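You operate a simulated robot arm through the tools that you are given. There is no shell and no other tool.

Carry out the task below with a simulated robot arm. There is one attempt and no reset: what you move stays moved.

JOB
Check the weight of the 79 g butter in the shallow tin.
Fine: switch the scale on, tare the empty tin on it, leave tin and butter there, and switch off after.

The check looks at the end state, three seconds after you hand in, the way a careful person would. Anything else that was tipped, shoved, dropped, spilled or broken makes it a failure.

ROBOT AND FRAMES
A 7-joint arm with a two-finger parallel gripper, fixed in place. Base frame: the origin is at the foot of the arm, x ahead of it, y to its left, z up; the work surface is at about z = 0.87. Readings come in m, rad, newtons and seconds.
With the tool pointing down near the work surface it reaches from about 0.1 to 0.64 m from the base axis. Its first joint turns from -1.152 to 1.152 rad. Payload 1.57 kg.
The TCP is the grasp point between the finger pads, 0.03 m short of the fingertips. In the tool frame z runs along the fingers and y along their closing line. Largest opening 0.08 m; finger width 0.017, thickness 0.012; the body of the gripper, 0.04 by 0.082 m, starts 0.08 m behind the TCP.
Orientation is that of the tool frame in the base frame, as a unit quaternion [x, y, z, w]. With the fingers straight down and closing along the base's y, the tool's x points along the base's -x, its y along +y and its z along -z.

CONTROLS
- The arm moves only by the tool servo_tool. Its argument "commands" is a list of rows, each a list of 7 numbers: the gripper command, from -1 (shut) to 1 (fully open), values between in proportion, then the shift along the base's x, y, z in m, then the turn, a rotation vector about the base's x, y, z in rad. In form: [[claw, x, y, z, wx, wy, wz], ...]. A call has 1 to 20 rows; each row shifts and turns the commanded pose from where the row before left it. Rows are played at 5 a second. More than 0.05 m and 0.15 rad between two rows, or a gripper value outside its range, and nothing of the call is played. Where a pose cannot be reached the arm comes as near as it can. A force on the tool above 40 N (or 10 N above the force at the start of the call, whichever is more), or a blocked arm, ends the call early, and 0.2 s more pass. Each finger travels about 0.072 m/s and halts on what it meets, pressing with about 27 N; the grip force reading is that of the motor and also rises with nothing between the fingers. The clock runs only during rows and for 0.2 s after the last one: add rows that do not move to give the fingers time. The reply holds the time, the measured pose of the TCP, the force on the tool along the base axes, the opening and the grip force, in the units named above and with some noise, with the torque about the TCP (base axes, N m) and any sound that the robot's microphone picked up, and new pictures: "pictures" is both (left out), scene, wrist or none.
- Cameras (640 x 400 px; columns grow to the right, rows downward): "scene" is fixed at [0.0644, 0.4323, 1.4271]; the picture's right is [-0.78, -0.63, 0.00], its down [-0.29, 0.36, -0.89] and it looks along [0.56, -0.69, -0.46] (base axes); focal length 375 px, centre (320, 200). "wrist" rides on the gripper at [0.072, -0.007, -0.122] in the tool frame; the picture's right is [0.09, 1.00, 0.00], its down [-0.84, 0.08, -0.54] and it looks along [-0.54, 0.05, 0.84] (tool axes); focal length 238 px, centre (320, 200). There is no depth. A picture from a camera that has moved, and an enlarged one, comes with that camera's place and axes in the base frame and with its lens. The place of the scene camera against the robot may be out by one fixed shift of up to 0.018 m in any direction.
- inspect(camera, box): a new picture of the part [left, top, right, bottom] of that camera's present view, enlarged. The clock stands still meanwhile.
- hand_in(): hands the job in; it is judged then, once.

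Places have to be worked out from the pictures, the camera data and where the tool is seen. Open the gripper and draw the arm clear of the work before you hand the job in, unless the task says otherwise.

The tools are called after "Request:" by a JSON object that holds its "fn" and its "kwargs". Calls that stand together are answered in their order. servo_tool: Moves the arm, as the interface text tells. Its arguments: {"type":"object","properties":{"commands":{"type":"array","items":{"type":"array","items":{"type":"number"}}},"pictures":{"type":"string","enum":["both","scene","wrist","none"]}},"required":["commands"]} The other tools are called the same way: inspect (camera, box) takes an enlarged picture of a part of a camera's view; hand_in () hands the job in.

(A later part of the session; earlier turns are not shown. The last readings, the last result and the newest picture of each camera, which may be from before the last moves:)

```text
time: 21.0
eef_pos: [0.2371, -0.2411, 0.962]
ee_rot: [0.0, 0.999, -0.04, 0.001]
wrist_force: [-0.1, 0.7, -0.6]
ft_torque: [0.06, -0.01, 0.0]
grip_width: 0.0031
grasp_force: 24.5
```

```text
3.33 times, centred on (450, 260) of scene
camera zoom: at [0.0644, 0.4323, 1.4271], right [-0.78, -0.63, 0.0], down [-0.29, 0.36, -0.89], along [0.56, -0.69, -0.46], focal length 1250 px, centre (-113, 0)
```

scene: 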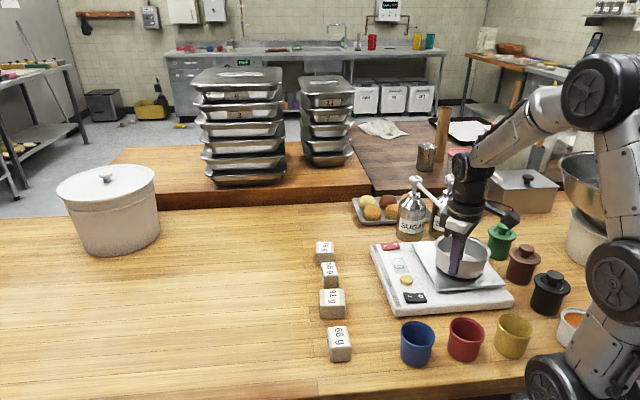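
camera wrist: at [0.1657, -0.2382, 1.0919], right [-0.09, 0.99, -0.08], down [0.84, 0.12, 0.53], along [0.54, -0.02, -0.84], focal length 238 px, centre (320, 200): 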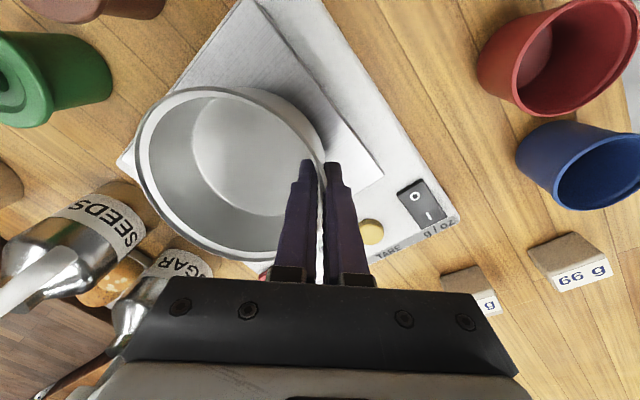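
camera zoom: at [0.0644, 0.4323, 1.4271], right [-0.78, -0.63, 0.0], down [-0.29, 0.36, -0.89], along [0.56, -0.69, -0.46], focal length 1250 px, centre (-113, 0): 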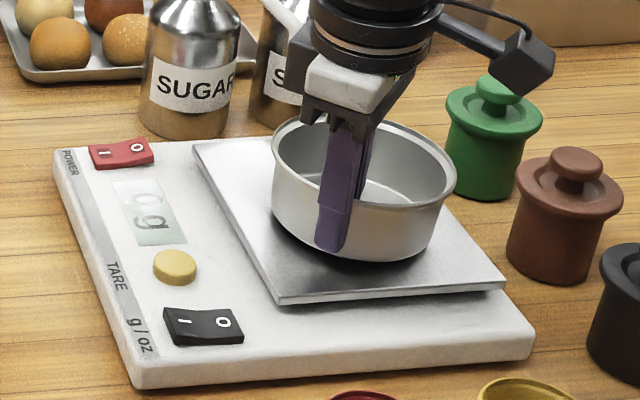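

The display still reads 0 g, so there's no contact yet. I'll keep lowering it in 2 mm steps.

Request:
{"fn": "servo_tool", "kwargs": {"commands": [[-1, 0, 0, -0.002, 0, 0, 0], [-1, 0, 0, -0.002, 0, 0, 0], [-1, 0, 0, -0.002, 0, 0, 0], [-1, 0, 0, 0, 0, 0, 0]], "pictures": "scene"}}

Request:
{"fn": "inspect", "kwargs": {"camera": "scene", "box": [380, 200, 520, 320]}}

```text
time: 22.0
eef_pos: [0.2369, -0.2423, 0.9563]
ee_rot: [0.0, 0.999, -0.041, 0.001]
wrist_force: [0.4, 3.2, 12.4]
ft_torque: [-0.87, -0.5, 0.15]
grip_width: 0.0043
grasp_force: 25.0
```

scene: 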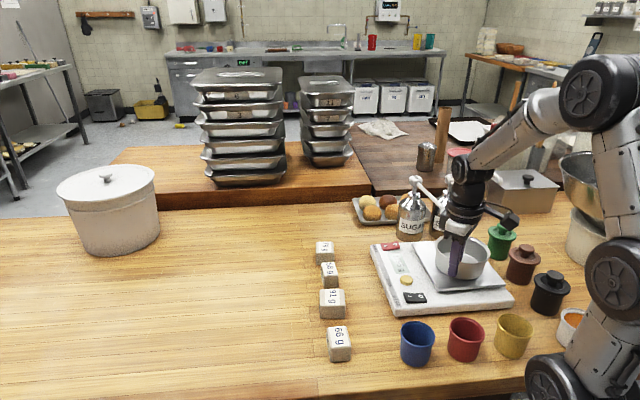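

```text
3.33 times, centred on (450, 260) of scene
camera zoom: at [0.0643, 0.4325, 1.427], right [-0.78, -0.63, 0.0], down [-0.29, 0.36, -0.89], along [0.56, -0.69, -0.46], focal length 1250 px, centre (-113, 0)
```

zoom: 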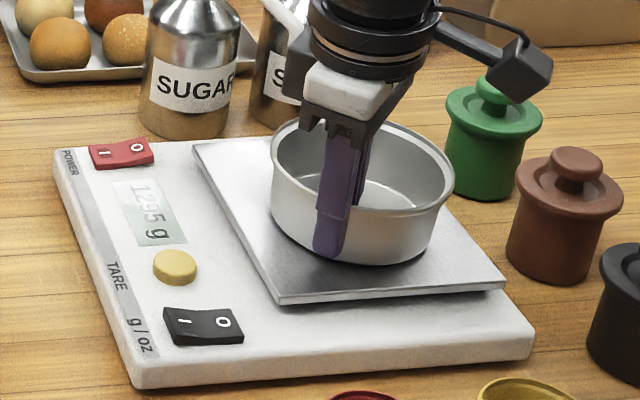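

The tin has made contact: 12 N, with the scale reading the push. I'll release it by opening the fingers only part-way so nothing hits the inside of the tin.

Request:
{"fn": "servo_tool", "kwargs": {"commands": [[-0.75, 0, 0, 0.0, 0, 0, 0], [-0.5, 0, 0, 0, 0, 0, 0], [-0.3, 0, 0, 0, 0, 0, 0], [-0.3, 0, 0, 0, 0, 0, 0]], "pictures": "both"}}

Request:
{"fn": "inspect", "kwargs": {"camera": "scene", "box": [380, 200, 520, 320]}}

```text
time: 23.0
eef_pos: [0.2366, -0.2401, 0.9566]
ee_rot: [0.0, 0.999, -0.039, 0.0]
wrist_force: [0.2, 1.0, -0.2]
ft_torque: [0.01, -0.01, 0.0]
grip_width: 0.0279
grasp_force: 0.0
camera wrist: at [0.166, -0.2384, 1.078], right [-0.09, 0.99, -0.08], down [0.84, 0.12, 0.53], along [0.54, -0.02, -0.84], focal length 238 px, centre (320, 200)
```

scene: 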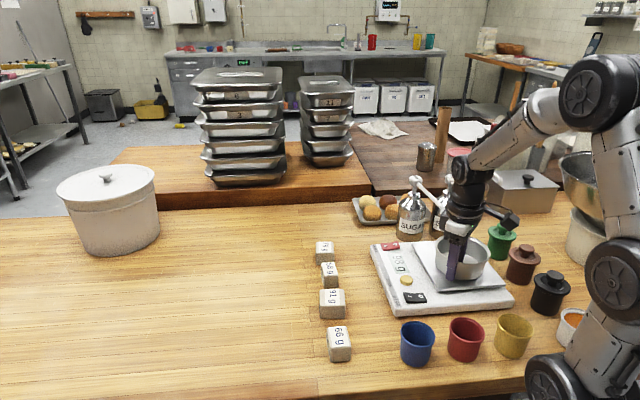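
wrist: 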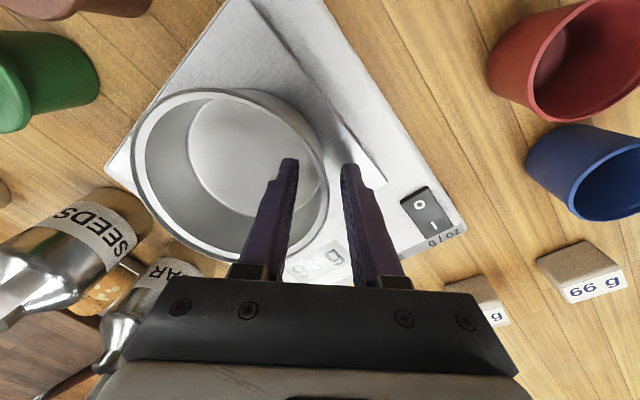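

```text
3.33 times, centred on (450, 260) of scene
camera zoom: at [0.0644, 0.4323, 1.4271], right [-0.78, -0.63, 0.0], down [-0.29, 0.36, -0.89], along [0.56, -0.69, -0.46], focal length 1250 px, centre (-113, 0)
```

zoom: 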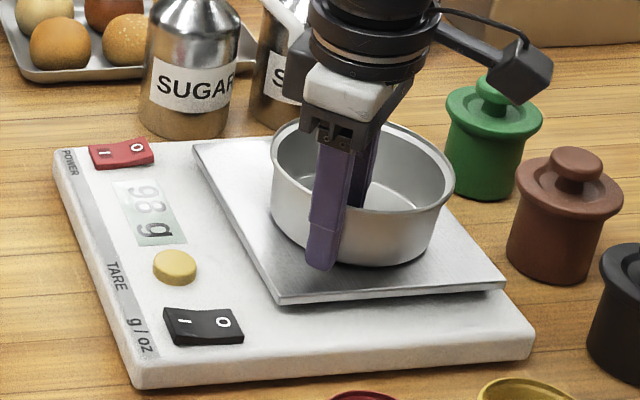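

The tin sits flat and the scale reads 98 g. I'll lift clear, straighten the tool, close the fingers and move over the tare button near (0.317,-0.190).

Request:
{"fn": "servo_tool", "kwargs": {"commands": [[-0.3, 0, 0, 0.015, 0, 0, 0], [-0.3, 0, 0, 0.025, 0, 0, 0], [-0.3, 0, 0, 0.03, 0.04, 0, 0], [-0.3, 0, 0, 0.03, 0.04, 0, 0], [-1, 0.02, 0.0127, 0.0, 0, 0, 0], [-1, 0.03, 0.0191, 0, 0, 0, 0], [-1, 0.03, 0.0191, 0, 0, 0, 0], [-1, 0, 0, -0.03, 0, 0, 0], [-1, 0, 0, 0, 0, 0, 0]], "pictures": "both"}}

Request:
{"fn": "inspect", "kwargs": {"camera": "scene", "box": [360, 200, 520, 320]}}

Request:
{"fn": "inspect", "kwargs": {"camera": "wrist", "box": [200, 60, 440, 220]}}

```text
time: 25.0
eef_pos: [0.3174, -0.1908, 1.0259]
ee_rot: [0.0, 1.0, 0.0, 0.0]
wrist_force: [-0.2, 0.9, -0.4]
ft_torque: [0.02, 0.0, 0.0]
grip_width: 0.0
grasp_force: 20.9
camera wrist: at [0.2468, -0.1964, 1.1477], right [-0.09, 1.0, 0.0], down [0.84, 0.08, 0.54], along [0.54, 0.05, -0.84], focal length 238 px, centre (320, 200)
```

scene: 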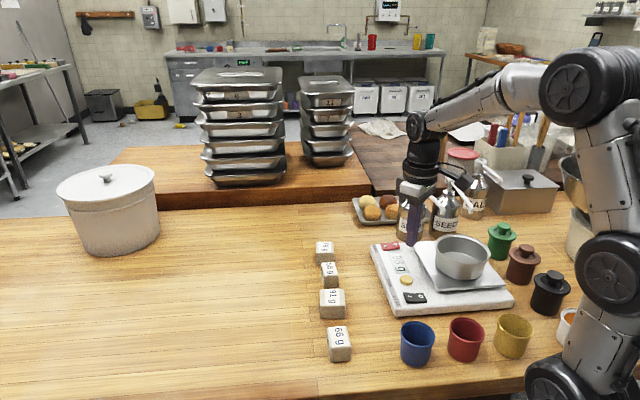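
wrist: 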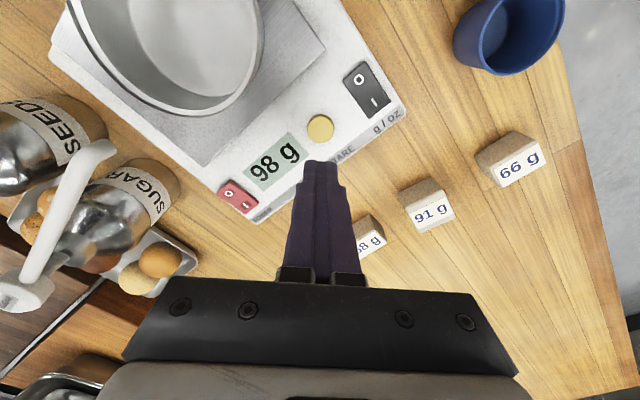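

```text
3.33 times, centred on (440, 260) of scene
camera zoom: at [0.0644, 0.4323, 1.4271], right [-0.78, -0.63, 0.0], down [-0.29, 0.36, -0.89], along [0.56, -0.69, -0.46], focal length 1250 px, centre (-80, 0)
```

zoom: 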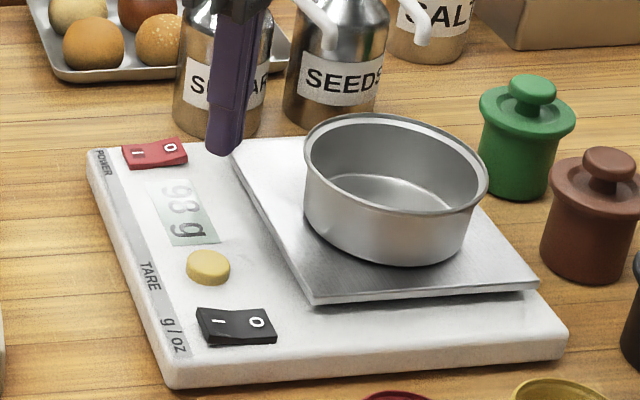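

```text
2.50 times, centred on (320, 140) of wrist
camera zoom: at [0.2468, -0.1964, 1.1477], right [-0.09, 1.0, 0.0], down [0.84, 0.08, 0.54], along [0.54, 0.05, -0.84], focal length 596 px, centre (320, 350)
```

zoom: 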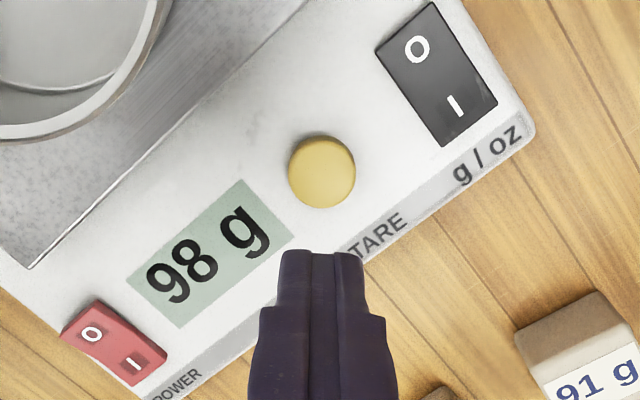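

I'm above the tare button: it's at about (0.315,-0.190) and the TCP is at (0.317,-0.191). The display shows a steady 98 g for the empty tin, so I'll descend toward the button.

Request:
{"fn": "servo_tool", "kwargs": {"commands": [[-1, -0.001, 0.0005, -0.03, 0, 0, 0], [-1, 0, 0, -0.03, 0, 0, 0], [-1, 0, 0, -0.01, 0, 0, 0], [-1, 0, 0, -0.005, 0, 0, 0], [-1, 0, 0, -0.003, 0, 0, 0], [-1, 0, 0, 0, 0, 0, 0]], "pictures": "wrist"}}

```text
time: 26.4
eef_pos: [0.3158, -0.1906, 0.9483]
ee_rot: [0.0, 1.0, 0.0, 0.0]
wrist_force: [-0.4, -0.3, 1.2]
ft_torque: [0.01, 0.01, 0.0]
grip_width: 0.0
grasp_force: 21.6
camera wrist: at [0.2453, -0.1964, 1.0695], right [-0.09, 1.0, 0.0], down [0.84, 0.08, 0.54], along [0.54, 0.05, -0.84], focal length 238 px, centre (320, 200)
```

wrist: 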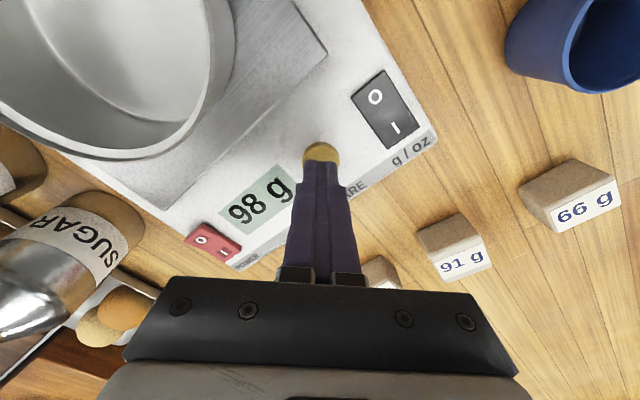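

There's no contact yet, with the tips just above the button. I'll press down in 2 mm steps.

Request:
{"fn": "servo_tool", "kwargs": {"commands": [[-1, 0, 0, -0.002, 0, 0, 0], [-1, 0, 0, -0.002, 0, 0, 0], [-1, 0, 0, -0.002, 0, 0, 0]], "pictures": "wrist"}}

```text
time: 27.2
eef_pos: [0.3144, -0.1909, 0.9421]
ee_rot: [-0.001, 1.0, 0.0, 0.0]
wrist_force: [0.3, 0.5, -1.4]
ft_torque: [-0.03, 0.0, 0.01]
grip_width: 0.0001
grasp_force: 21.4
camera wrist: at [0.2449, -0.1966, 1.0637], right [-0.09, 1.0, 0.0], down [0.84, 0.08, 0.54], along [0.54, 0.05, -0.84], focal length 238 px, centre (320, 200)
```

wrist: 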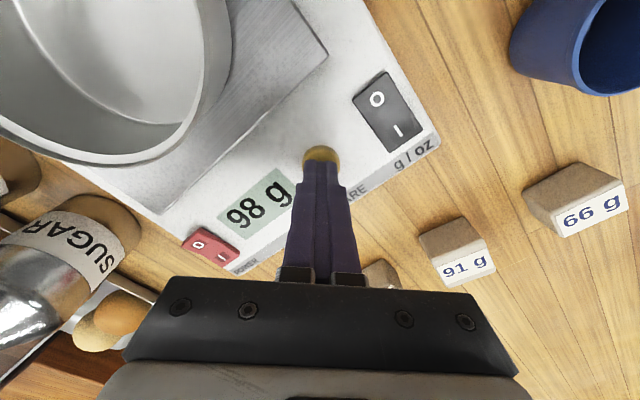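

Request:
{"fn": "servo_tool", "kwargs": {"commands": [[-1, 0, 0, -0.002, 0, 0, 0], [-1, 0, 0, -0.002, 0, 0, 0]], "pictures": "wrist"}}

```text
time: 27.8
eef_pos: [0.3165, -0.191, 0.9386]
ee_rot: [0.0, 1.0, -0.001, -0.001]
wrist_force: [0.2, -0.9, 0.5]
ft_torque: [-0.01, -0.01, -0.01]
grip_width: 0.0001
grasp_force: 21.0
camera wrist: at [0.2453, -0.1967, 1.0598], right [-0.09, 1.0, 0.0], down [0.84, 0.08, 0.54], along [0.54, 0.05, -0.84], focal length 238 px, centre (320, 200)
```

wrist: 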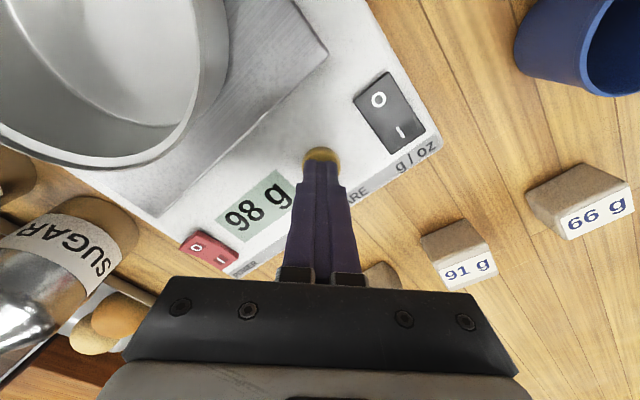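

There's still no force and the display still reads 98 g, so I'll carry on down in 2 mm steps.

Request:
{"fn": "servo_tool", "kwargs": {"commands": [[-1, 0, 0, -0.002, 0, 0, 0], [-1, 0, 0, -0.002, 0, 0, 0]], "pictures": "wrist"}}

```text
time: 28.4
eef_pos: [0.3181, -0.1907, 0.935]
ee_rot: [0.0, 1.0, 0.0, 0.0]
wrist_force: [0.6, 1.1, 2.8]
ft_torque: [0.01, -0.02, -0.02]
grip_width: 0.0001
grasp_force: 21.6
heard: click
camera wrist: at [0.2452, -0.1966, 1.0563], right [-0.09, 1.0, 0.0], down [0.84, 0.08, 0.54], along [0.54, 0.05, -0.84], focal length 238 px, centre (320, 200)
```

wrist: 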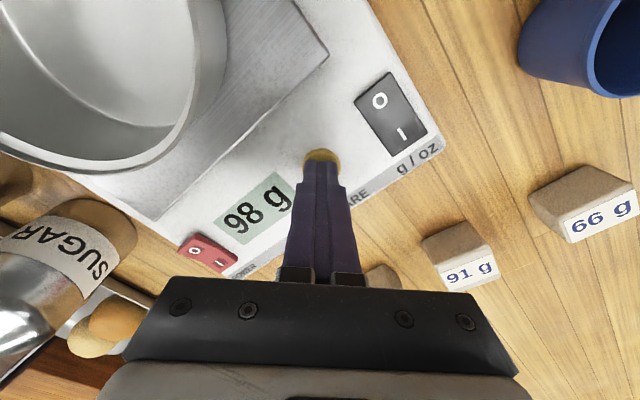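

I heard a click at about 2.8 N. I'll hold briefly to see whether the display zeroes.

Request:
{"fn": "servo_tool", "kwargs": {"commands": [[-1, 0, 0, 0, 0, 0, 0]], "pictures": "wrist"}}

```text
time: 28.8
eef_pos: [0.3155, -0.1907, 0.9345]
ee_rot: [0.0, 1.0, 0.0, 0.0]
wrist_force: [1.6, 0.8, 3.0]
ft_torque: [0.0, -0.02, -0.01]
grip_width: 0.0
grasp_force: 21.5
camera wrist: at [0.2452, -0.1966, 1.0562], right [-0.09, 1.0, 0.0], down [0.84, 0.08, 0.54], along [0.54, 0.05, -0.84], focal length 238 px, centre (320, 200)
```

wrist: 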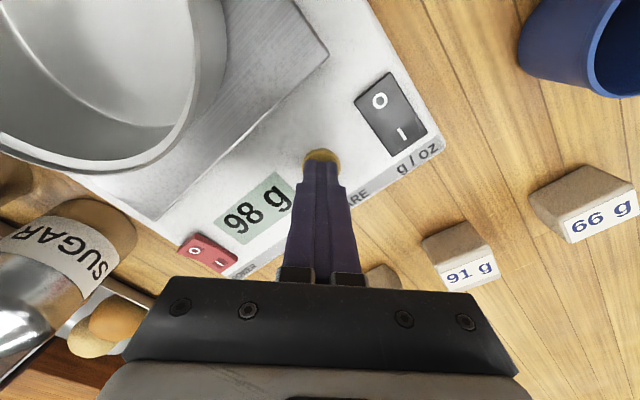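

The display is unchanged so far. I'll press slightly deeper and wait a moment.

Request:
{"fn": "servo_tool", "kwargs": {"commands": [[-1, 0, 0, -0.0015, 0, 0, 0], [-1, 0, 0, 0, 0, 0, 0], [-1, 0, 0, 0, 0, 0, 0]], "pictures": "wrist"}}

```text
time: 29.6
eef_pos: [0.3166, -0.1902, 0.9341]
ee_rot: [0.0, 1.0, 0.0, 0.0]
wrist_force: [-0.9, 1.2, 9.8]
ft_torque: [0.03, 0.04, -0.03]
grip_width: 0.0002
grasp_force: 21.0
camera wrist: at [0.2452, -0.1966, 1.0549], right [-0.09, 1.0, 0.0], down [0.84, 0.08, 0.54], along [0.54, 0.05, -0.84], focal length 238 px, centre (320, 200)
```

wrist: 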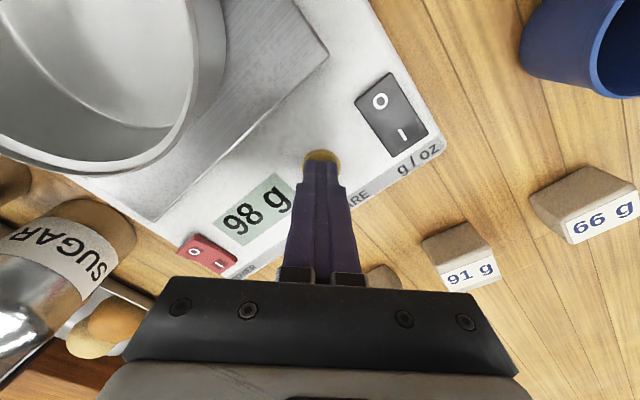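

The button is bottomed out at about 10 N. The tare probably acts on release, so I'll back off and watch the display.

Request:
{"fn": "servo_tool", "kwargs": {"commands": [[-1, 0, 0, 0.005, 0, 0, 0], [-1, 0, 0, 0.01, 0, 0, 0], [-1, 0, 0, 0.0, 0, 0, 0], [-1, 0, 0, 0.0, 0, 0, 0]], "pictures": "wrist"}}

```text
time: 30.6
eef_pos: [0.3165, -0.1903, 0.9476]
ee_rot: [0.001, 1.0, 0.0, 0.0]
wrist_force: [0.2, -0.4, -0.5]
ft_torque: [0.03, -0.02, 0.01]
grip_width: 0.0
grasp_force: 21.2
camera wrist: at [0.2453, -0.1966, 1.0695], right [-0.09, 1.0, 0.0], down [0.84, 0.08, 0.54], along [0.54, 0.05, -0.84], focal length 238 px, centre (320, 200)
```

wrist: 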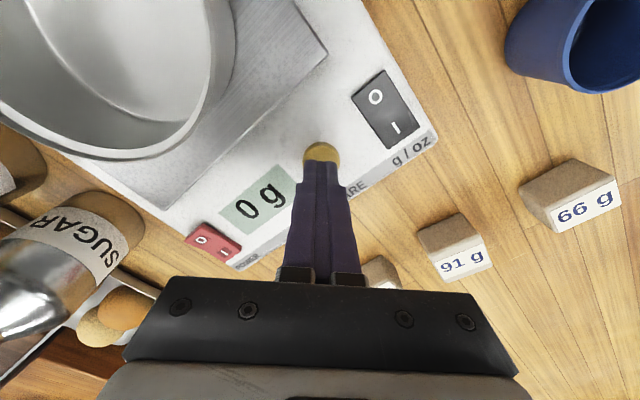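

The display now reads 0 g with the empty tin on it, so the tare is done. Next I'll lift and move above the 79 g butter to look at its position and orientation.

Request:
{"fn": "servo_tool", "kwargs": {"commands": [[-1, 0, 0, 0.04, 0, 0, 0], [-1, 0, 0, 0.04, 0, 0, 0], [-0.5, 0, 0, 0.04, 0, 0, 0], [0.5, 0.04, 0.005, 0.01, 0, 0, 0], [1, 0.04, 0.005, 0.01, 0, 0, 0], [1, 0.04, 0.005, 0, 0, 0, 0], [1, 0.03, 0.005, 0, 0, 0, 0], [1, 0, 0, 0, 0, 0, 0]], "pictures": "both"}}

Request:
{"fn": "inspect", "kwargs": {"camera": "wrist", "box": [220, 60, 420, 200]}}

Request:
{"fn": "inspect", "kwargs": {"camera": "scene", "box": [360, 200, 520, 320]}}

```text
time: 32.4
eef_pos: [0.4668, -0.171, 1.0878]
ee_rot: [0.0, 1.0, 0.0, 0.0]
wrist_force: [1.4, 0.4, -0.5]
ft_torque: [-0.02, -0.03, 0.01]
grip_width: 0.08
grasp_force: 0.2
camera wrist: at [0.3957, -0.1765, 1.21], right [-0.09, 1.0, 0.0], down [0.84, 0.08, 0.54], along [0.54, 0.05, -0.84], focal length 238 px, centre (320, 200)
```

scene: 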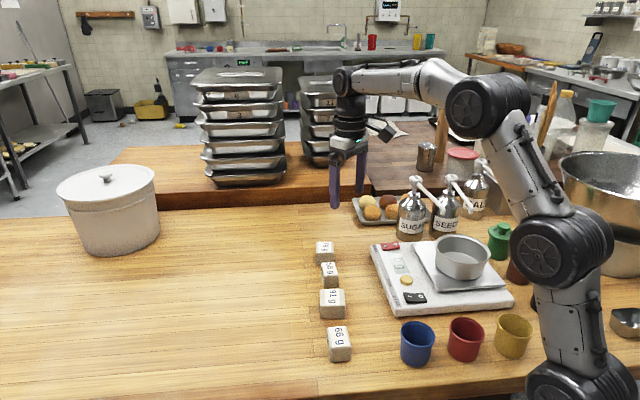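
wrist: 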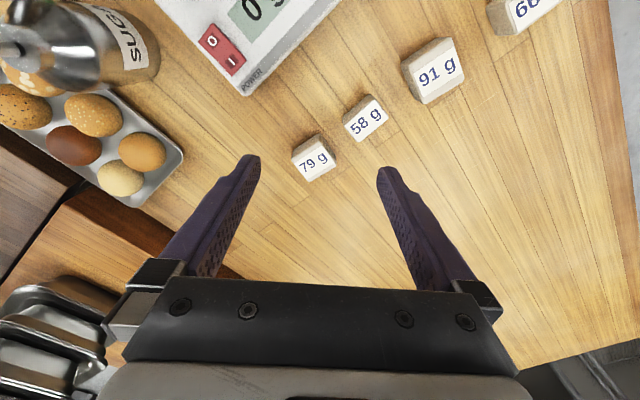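

```text
2.86 times, centred on (320, 130) of wrist
camera zoom: at [0.3957, -0.1765, 1.21], right [-0.09, 1.0, 0.0], down [0.84, 0.08, 0.54], along [0.54, 0.05, -0.84], focal length 681 px, centre (320, 400)
```

zoom: 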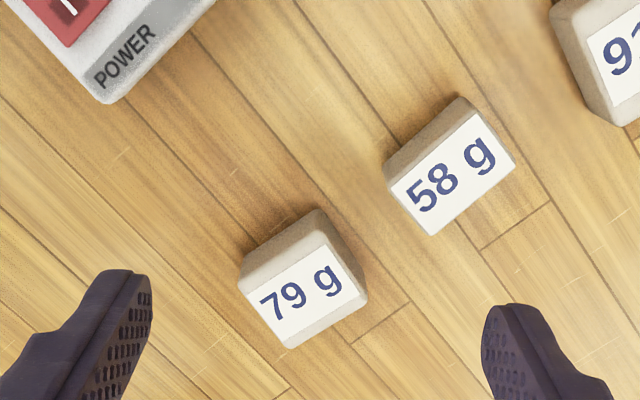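

```text
3.33 times, centred on (440, 260) of scene
camera zoom: at [0.0644, 0.4323, 1.4271], right [-0.78, -0.63, 0.0], down [-0.29, 0.36, -0.89], along [0.56, -0.69, -0.46], focal length 1250 px, centre (-80, 0)
```

zoom: 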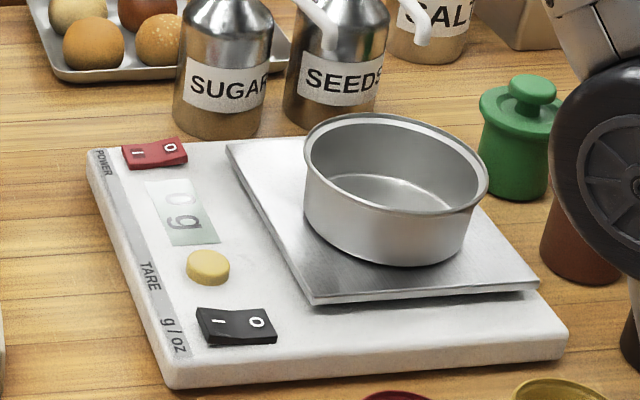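

The tare is confirmed at 0 g. The 79 g block's top centre is about (0.531,-0.171), it measures about 0.048 × 0.040 m, and its short side runs along ~38°. I'll yaw by -0.90 rad so the fingers close on the short side, clear of the 58 g block, and hover above it.

Request:
{"fn": "servo_tool", "kwargs": {"commands": [[1, 0.0091, 0, -0.0111, 0, 0, -0.1284], [1, 0.0091, 0, -0.0111, 0, 0, -0.1284], [1, 0.0091, 0, -0.0111, 0, 0, -0.1284], [1, 0.0091, 0, -0.0111, 0, 0, -0.1284], [1, 0.0091, 0, -0.0111, 0, 0, -0.1284], [1, 0.0091, 0, -0.0111, 0, 0, -0.1284], [1, 0.0091, 0, -0.0111, 0, 0, -0.1284], [1, 0, 0, -0.03, 0, 0, 0], [1, 0, 0, 0, 0, 0, 0]], "pictures": "both"}}

Request:
{"fn": "inspect", "kwargs": {"camera": "wrist", "box": [200, 60, 440, 220]}}

Request:
{"fn": "inspect", "kwargs": {"camera": "scene", "box": [280, 180, 380, 280]}}

```text
time: 34.4
eef_pos: [0.5308, -0.1711, 0.9808]
ee_rot: [0.435, 0.901, 0.0, 0.0]
wrist_force: [0.0, 0.5, -0.4]
ft_torque: [-0.01, 0.01, 0.01]
grip_width: 0.0799
grasp_force: 0.0
camera wrist: at [0.4817, -0.1184, 1.1015], right [0.72, 0.69, 0.0], down [0.58, -0.61, 0.54], along [0.37, -0.39, -0.84], focal length 238 px, centre (320, 200)
```

scene: 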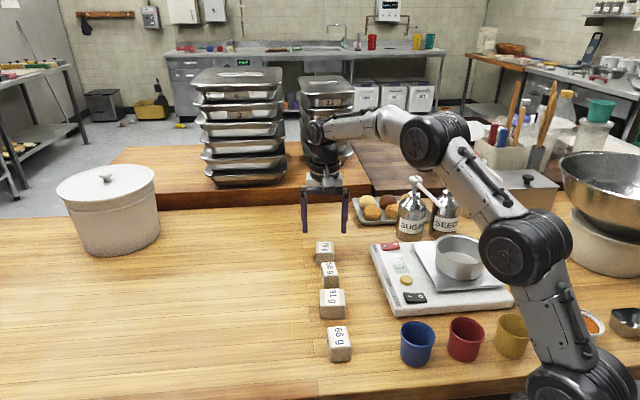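
wrist: 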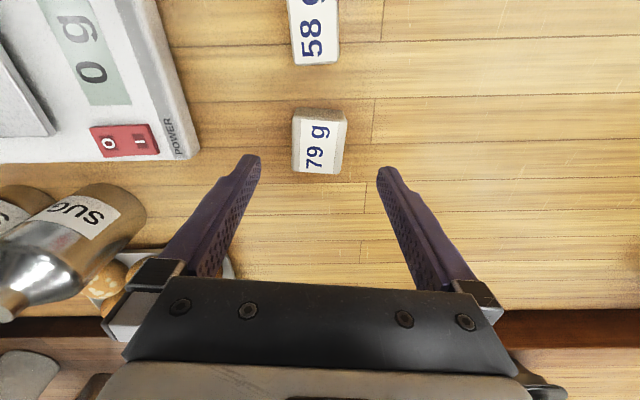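

```text
2.50 times, centred on (320, 140) of wrist
camera zoom: at [0.4817, -0.1184, 1.1015], right [0.72, 0.69, 0.0], down [0.58, -0.61, 0.54], along [0.37, -0.39, -0.84], focal length 596 px, centre (320, 350)
```

zoom: 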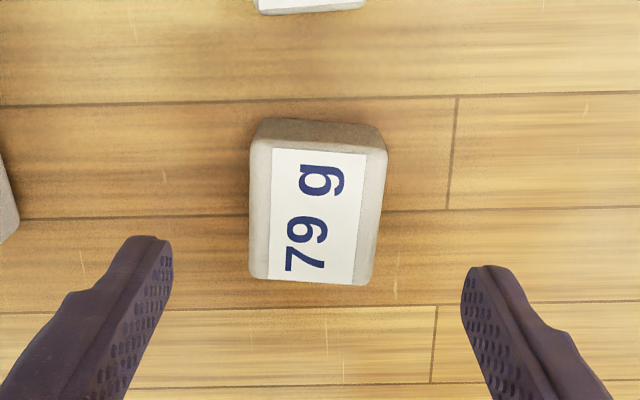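

```text
4.00 times, centred on (330, 230) of scene
camera zoom: at [0.0644, 0.4323, 1.4271], right [-0.78, -0.63, 0.0], down [-0.29, 0.36, -0.89], along [0.56, -0.69, -0.46], focal length 1500 px, centre (280, 80)
```

zoom: 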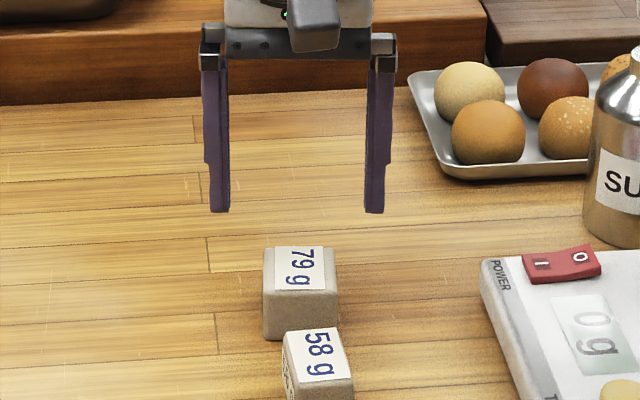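

The block is centred between the fingers at about (0.530,-0.171), and it's about 4.5 cm wide along the closing line. I'll descend to TCP z≈0.907 and grip it.

Request:
{"fn": "servo_tool", "kwargs": {"commands": [[1, 0, 0, -0.025, 0, 0, 0], [1, 0, 0, -0.025, 0, 0, 0], [1, 0, 0, -0.015, 0, 0, 0], [1, 0, 0, -0.0085, 0, 0, 0], [1, 0, 0, 0, 0, 0, 0], [0.5, 0, 0, 0, 0, 0, 0], [0.2, 0, 0, 0, 0, 0, 0], [-0.1, 0, 0, 0, 0, 0, 0], [-1, 0, 0, 0, 0, 0, 0], [-1, 0, 0, 0, 0, 0, 0]], "pictures": "both"}}

Request:
{"fn": "inspect", "kwargs": {"camera": "scene", "box": [280, 180, 380, 280]}}

```text
time: 36.6
eef_pos: [0.5296, -0.1718, 0.9064]
ee_rot: [0.434, 0.901, 0.0, 0.0]
wrist_force: [0.6, 0.5, -0.2]
ft_torque: [-0.01, -0.01, -0.01]
grip_width: 0.0446
grasp_force: 26.9
camera wrist: at [0.4809, -0.1188, 1.0283], right [0.72, 0.69, 0.0], down [0.58, -0.61, 0.54], along [0.37, -0.39, -0.84], focal length 238 px, centre (320, 200)
```

scene: 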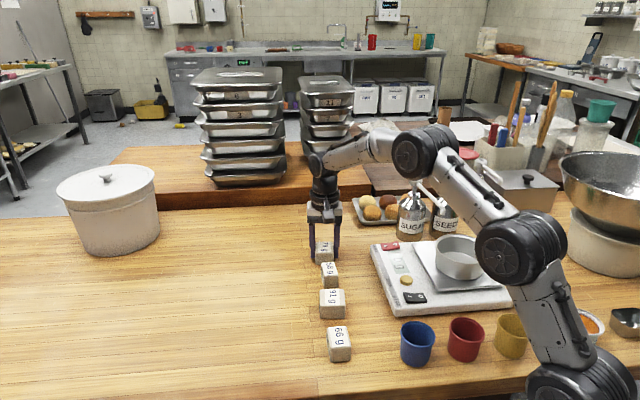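
wrist: 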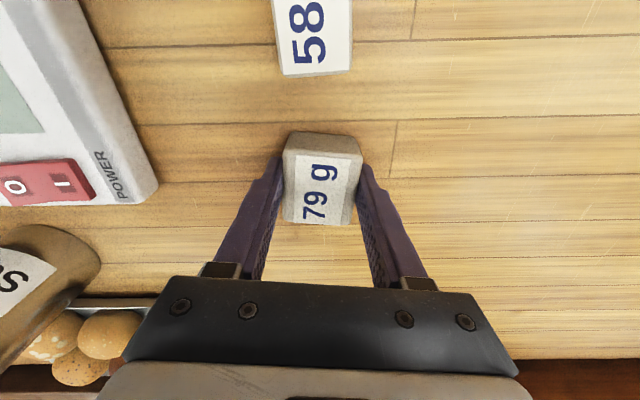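

```text
4.00 times, centred on (330, 230) of scene
camera zoom: at [0.0644, 0.4323, 1.4271], right [-0.78, -0.63, 0.0], down [-0.29, 0.36, -0.89], along [0.56, -0.69, -0.46], focal length 1500 px, centre (280, 80)
```

zoom: 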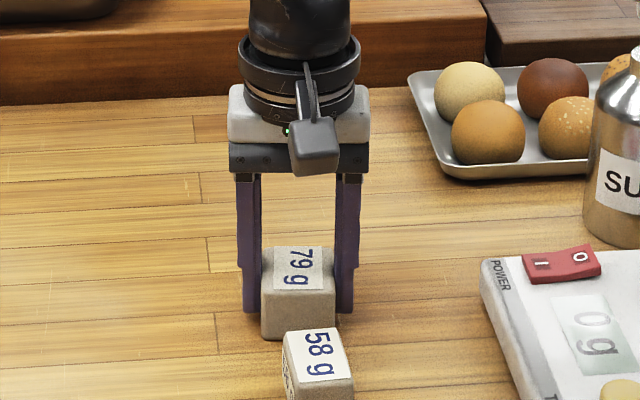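

The 79 g butter is gripped (opening 44.6 mm, matching the block). I'll lift it and carry it on a path that stays on the robot side of the spouts.

Request:
{"fn": "servo_tool", "kwargs": {"commands": [[-1, 0, 0, 0.02, 0, 0, 0], [-1, 0, 0, 0.04, 0, 0, 0], [-1, 0, 0, 0.042, 0, 0, 0], [-1, 0, 0, 0.042, 0, 0, 0], [-1, 0, 0, 0.04, 0, 0, 0], [-1, -0.034, -0.0053, 0, 0, 0, 0], [-1, -0.034, -0.0053, 0, 0, 0, 0], [-1, -0.034, -0.0053, 0, 0, 0, 0], [-1, -0.034, -0.0053, 0, 0, 0, 0], [-1, -0.034, -0.0053, 0, 0, 0, 0], [-1, -0.034, -0.0053, 0, 0, 0, 0], [-1, -0.034, -0.0053, 0, 0, 0, 0], [-1, -0.034, -0.0053, 0, 0, 0, 0], [-1, -0.038, -0.0056, 0, 0, 0, 0], [-1, 0, 0, 0, 0, 0, 0]], "pictures": "both"}}

Request:
{"fn": "inspect", "kwargs": {"camera": "scene", "box": [360, 160, 540, 320]}}

```text
time: 39.8
eef_pos: [0.2202, -0.2177, 1.09]
ee_rot: [0.435, 0.901, 0.0, 0.0]
wrist_force: [0.1, -0.5, -1.3]
ft_torque: [0.0, 0.0, 0.0]
grip_width: 0.0445
grasp_force: 27.4
camera wrist: at [0.1706, -0.1653, 1.2114], right [0.72, 0.69, 0.0], down [0.58, -0.61, 0.54], along [0.37, -0.39, -0.84], focal length 238 px, centre (320, 200)
```

scene: 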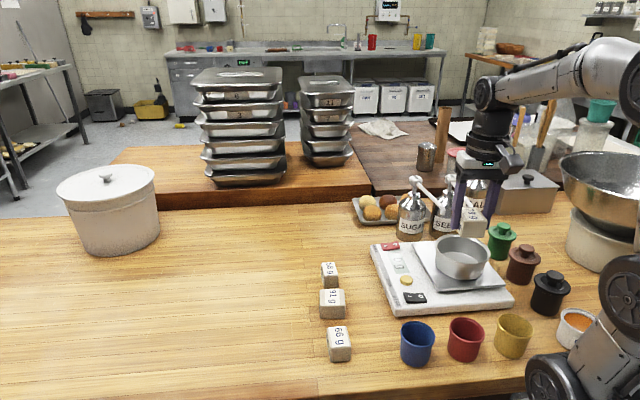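
wrist: 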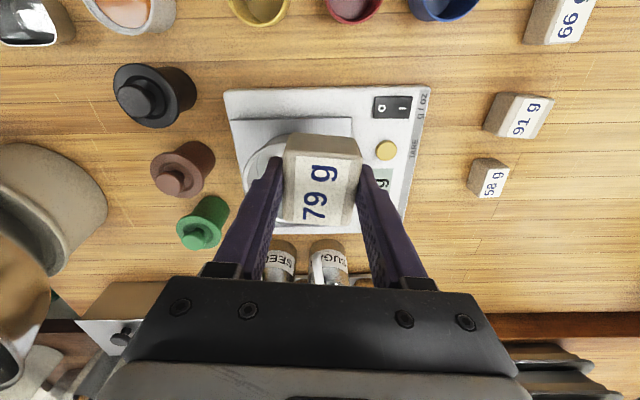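

```text
2.50 times, centred on (450, 240) of scene
camera zoom: at [0.0644, 0.4323, 1.4271], right [-0.78, -0.63, 0.0], down [-0.29, 0.36, -0.89], along [0.56, -0.69, -0.46], focal length 937 px, centre (-5, 100)
```

zoom: 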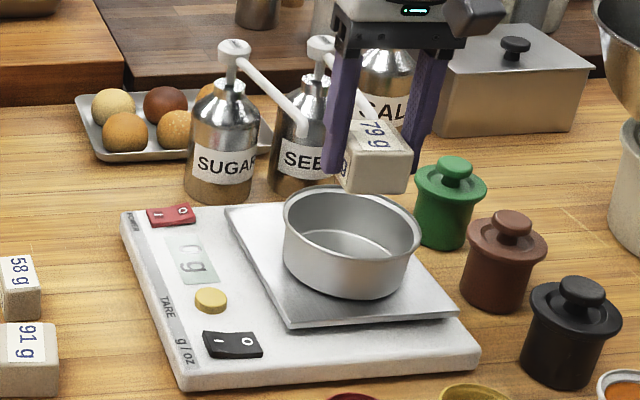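

The butter is secure and I'm on the robot side of the tin. I'll lower to TCP z≈1.005 and look again before moving over the tin.

Request:
{"fn": "servo_tool", "kwargs": {"commands": [[-1, 0, 0, -0.028, 0, 0, 0], [-1, 0, 0, -0.028, 0, 0, 0], [-1, 0, 0, -0.028, 0, 0, 0], [-1, 0, 0, 0, 0, 0, 0]], "pictures": "both"}}

Request:
{"fn": "inspect", "kwargs": {"camera": "scene", "box": [380, 180, 520, 300]}}

Request:
{"fn": "inspect", "kwargs": {"camera": "wrist", "box": [160, 40, 440, 280]}}

```text
time: 40.8
eef_pos: [0.2193, -0.2179, 1.0058]
ee_rot: [0.435, 0.901, 0.0, 0.0]
wrist_force: [0.3, 0.5, 0.1]
ft_torque: [0.0, -0.03, 0.01]
grip_width: 0.0445
grasp_force: 27.2
camera wrist: at [0.1707, -0.1658, 1.1277], right [0.72, 0.69, 0.0], down [0.58, -0.61, 0.54], along [0.38, -0.39, -0.84], focal length 238 px, centre (320, 200)
```

scene: 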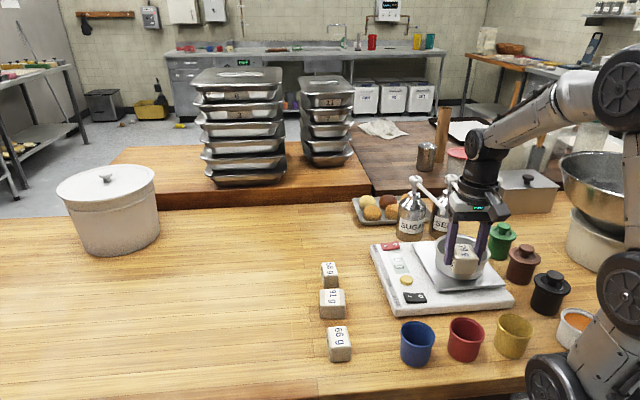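
wrist: 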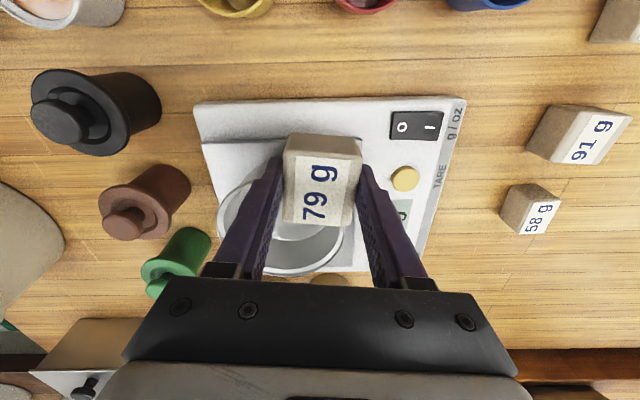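

```text
3.33 times, centred on (450, 240) of scene
camera zoom: at [0.0644, 0.4323, 1.4271], right [-0.78, -0.63, 0.0], down [-0.29, 0.36, -0.89], along [0.56, -0.69, -0.46], focal length 1250 px, centre (-113, 67)
```

zoom: 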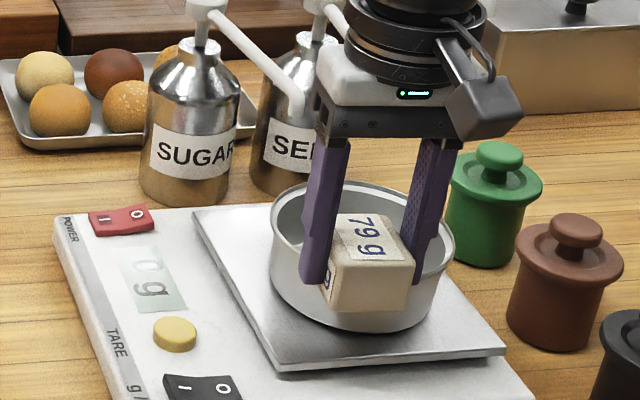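

```text
1.67 times, centred on (300, 160) of wrist
camera zoom: at [0.1707, -0.1658, 1.1277], right [0.72, 0.69, 0.0], down [0.58, -0.61, 0.54], along [0.38, -0.39, -0.84], focal length 397 px, centre (353, 267)
```

zoom: 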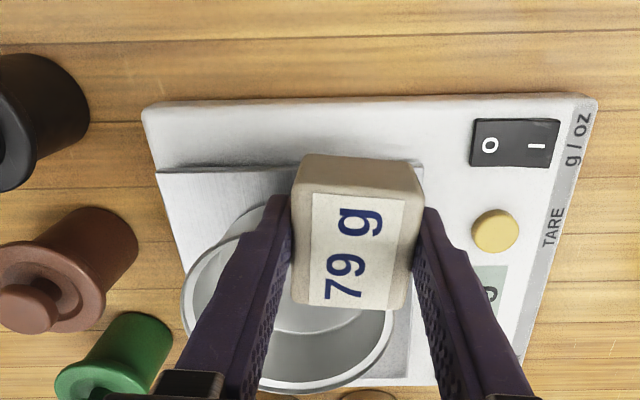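

The tin's rim centre comes out at about (0.239,-0.294). I'll shift over it at this height, with the butter's bottom about 2 cm above the rim, and check clearance to the spouts.

Request:
{"fn": "servo_tool", "kwargs": {"commands": [[-1, 0.005, -0.019, 0, 0, 0, 0], [-1, 0.005, -0.019, 0, 0, 0, 0], [-1, 0.005, -0.019, 0, 0, 0, 0], [-1, 0.004, -0.018, 0, 0, 0, 0], [-1, 0, 0, 0, 0, 0, 0]], "pictures": "both"}}

Request:
{"fn": "inspect", "kwargs": {"camera": "scene", "box": [380, 170, 520, 300]}}

Request:
{"fn": "inspect", "kwargs": {"camera": "wrist", "box": [120, 40, 480, 300]}}

```text
time: 42.0
eef_pos: [0.2376, -0.293, 1.007]
ee_rot: [0.435, 0.901, 0.0, 0.0]
wrist_force: [1.0, 0.3, -0.7]
ft_torque: [-0.01, 0.02, 0.03]
grip_width: 0.0443
grasp_force: 27.3
camera wrist: at [0.189, -0.2409, 1.128], right [0.72, 0.69, 0.0], down [0.58, -0.61, 0.54], along [0.37, -0.39, -0.84], focal length 238 px, centre (320, 200)
```

scene: 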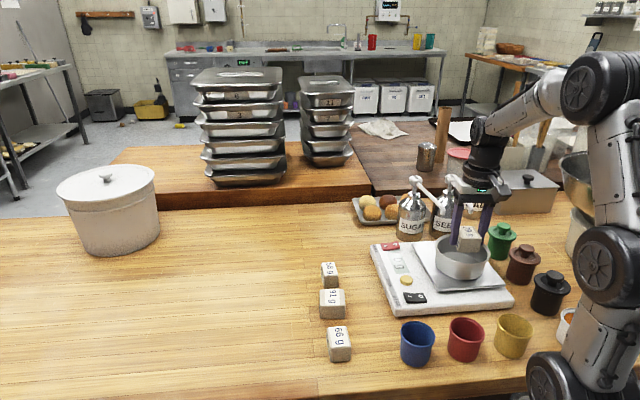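
wrist: 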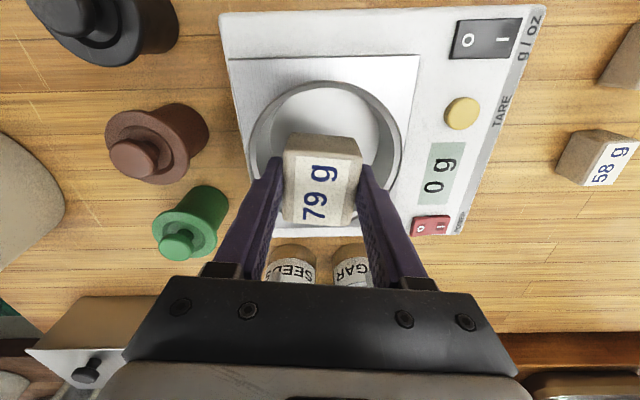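

```text
3.08 times, centred on (450, 235) of scene
camera zoom: at [0.0645, 0.4323, 1.4271], right [-0.78, -0.63, 0.0], down [-0.29, 0.36, -0.89], along [0.56, -0.69, -0.46], focal length 1154 px, centre (-80, 92)
```

zoom: 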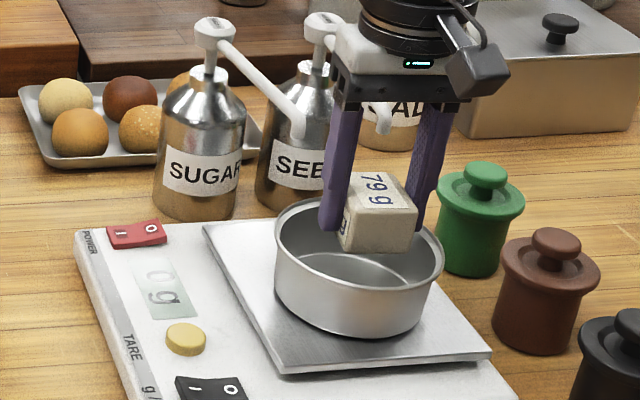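

```text
1.54 times, centred on (300, 170) of wrist
camera zoom: at [0.189, -0.2409, 1.128], right [0.72, 0.69, 0.0], down [0.58, -0.61, 0.54], along [0.37, -0.39, -0.84], focal length 367 px, centre (351, 246)
```

zoom: 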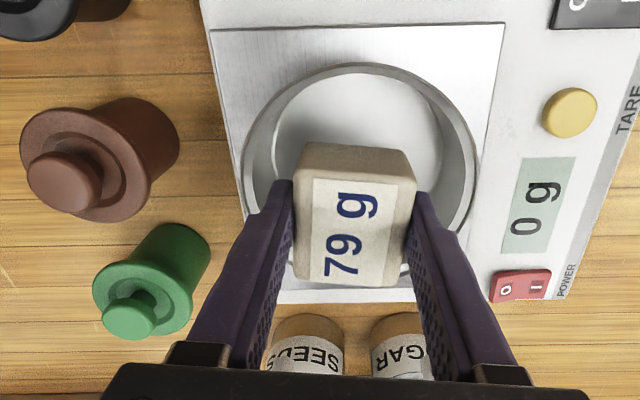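

The butter is centred over the tin and the spouts are well clear. I'll lower it into the tin and slow down near the floor, which I expect at TCP z≈0.953.

Request:
{"fn": "servo_tool", "kwargs": {"commands": [[-1, 0.001, 0, -0.015, 0, 0, 0], [-1, 0, 0, -0.015, 0, 0, 0], [-1, 0, 0, -0.01, 0, 0, 0], [-1, 0, 0, -0.006, 0, 0, 0], [-1, 0, 0, 0, 0, 0, 0]], "pictures": "both"}}

Request:
{"fn": "inspect", "kwargs": {"camera": "scene", "box": [380, 170, 520, 300]}}

Request:
{"fn": "inspect", "kwargs": {"camera": "wrist", "box": [120, 40, 480, 300]}}

```text
time: 43.2
eef_pos: [0.2396, -0.2938, 0.9607]
ee_rot: [0.435, 0.9, 0.0, 0.0]
wrist_force: [-0.1, -0.1, -0.6]
ft_torque: [0.0, -0.01, 0.01]
grip_width: 0.0442
grasp_force: 27.4
camera wrist: at [0.1905, -0.2411, 1.0821], right [0.72, 0.69, 0.0], down [0.58, -0.61, 0.54], along [0.37, -0.39, -0.84], focal length 238 px, centre (320, 200)
```

scene: 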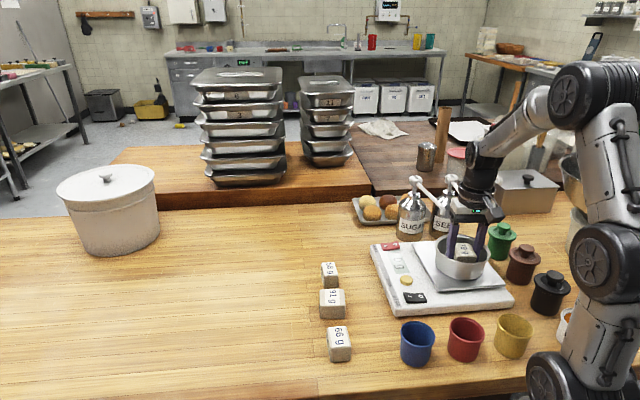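
wrist: 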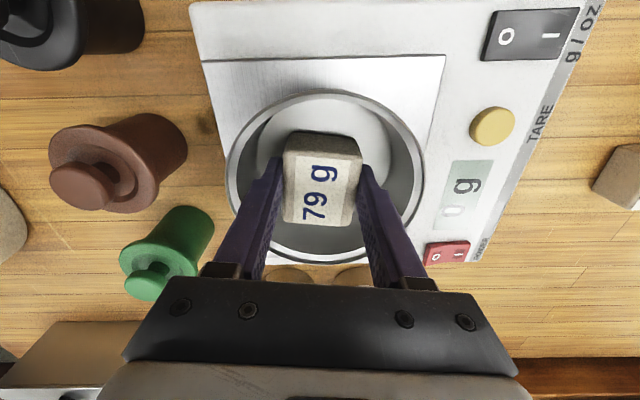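

```text
3.08 times, centred on (450, 235) of scene
camera zoom: at [0.0644, 0.4323, 1.4271], right [-0.78, -0.63, 0.0], down [-0.29, 0.36, -0.89], along [0.56, -0.69, -0.46], focal length 1154 px, centre (-80, 92)
```

zoom: 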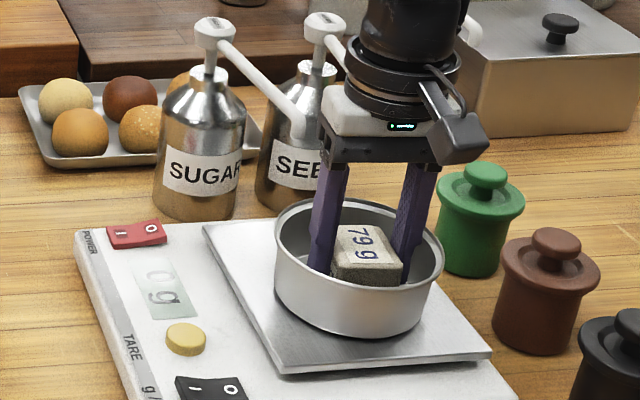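

```text
1.54 times, centred on (300, 170) of wrist
camera zoom: at [0.1905, -0.2411, 1.0821], right [0.72, 0.69, 0.0], down [0.58, -0.61, 0.54], along [0.37, -0.39, -0.84], focal length 367 px, centre (351, 246)
```

zoom: 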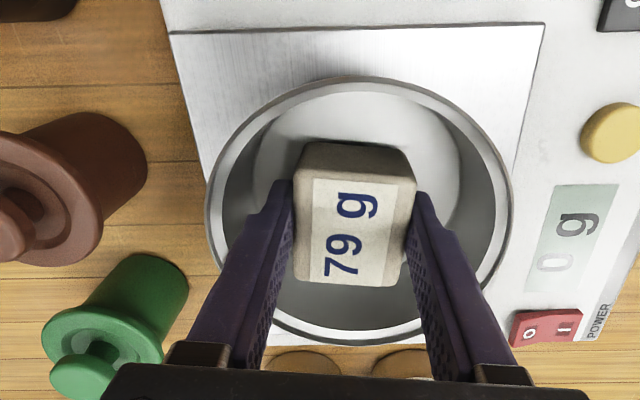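

The butter is inside the tin, centred, with the fingers clear of the wall, and the display still reads 0 g. I'll lower the last few millimetres in 2 mm steps.

Request:
{"fn": "servo_tool", "kwargs": {"commands": [[-1, 0, 0, -0.002, 0, 0, 0], [-1, 0, 0, -0.002, 0, 0, 0]], "pictures": "wrist"}}

```text
time: 43.8
eef_pos: [0.2395, -0.2934, 0.9561]
ee_rot: [0.435, 0.901, 0.0, 0.001]
wrist_force: [-0.1, -0.2, -0.6]
ft_torque: [-0.01, 0.0, 0.0]
grip_width: 0.0446
grasp_force: 26.6
camera wrist: at [0.191, -0.2411, 1.0781], right [0.72, 0.69, 0.0], down [0.58, -0.61, 0.54], along [0.37, -0.39, -0.84], focal length 238 px, centre (320, 200)
```

wrist: 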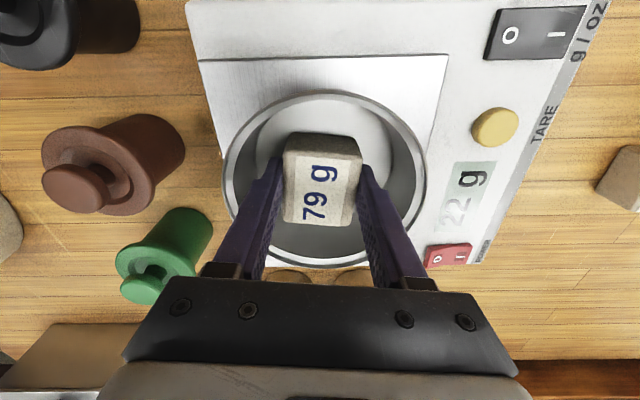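

The display shows about 22 g, so the butter is just touching the tin floor. I'll open the fingers partially to about 54 mm to release it inside the tin.

Request:
{"fn": "servo_tool", "kwargs": {"commands": [[0.2, 0, 0, 0, 0, 0, 0], [0.35, 0, 0, 0, 0, 0, 0], [0.35, 0, 0, 0, 0, 0, 0]], "pictures": "wrist"}}

Request:
{"fn": "inspect", "kwargs": {"camera": "wrist", "box": [180, 60, 520, 300]}}

```text
time: 44.6
eef_pos: [0.2395, -0.2922, 0.9577]
ee_rot: [0.434, 0.901, 0.0, 0.0]
wrist_force: [0.2, -0.8, 0.0]
ft_torque: [0.03, -0.01, 0.01]
grip_width: 0.0539
grasp_force: 0.0
camera wrist: at [0.191, -0.2411, 1.0783], right [0.72, 0.69, 0.0], down [0.58, -0.61, 0.54], along [0.37, -0.39, -0.84], focal length 238 px, centre (320, 200)
```

wrist: 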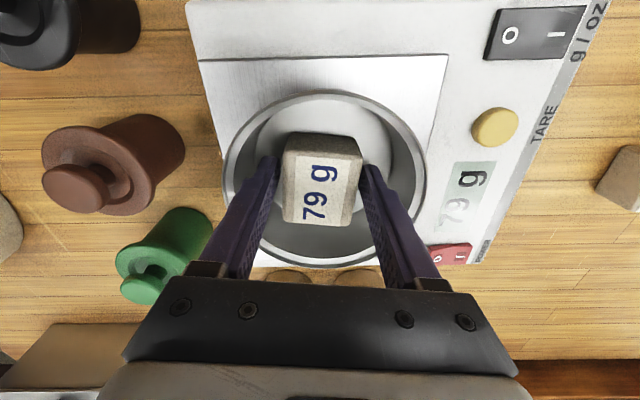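

```text
1.67 times, centred on (350, 180) of wrist
camera zoom: at [0.191, -0.2411, 1.0783], right [0.72, 0.69, 0.0], down [0.58, -0.61, 0.54], along [0.37, -0.39, -0.84], focal length 397 px, centre (270, 233)
```

zoom: 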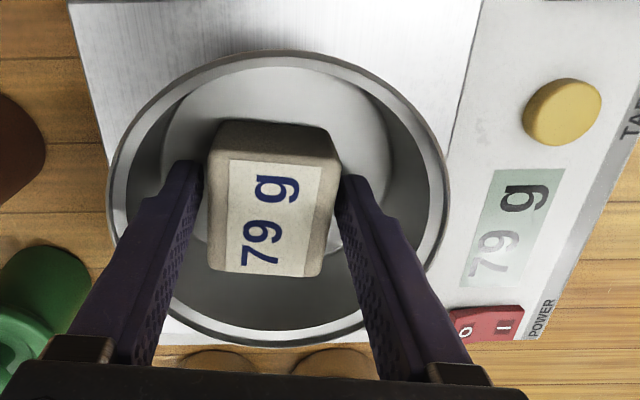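

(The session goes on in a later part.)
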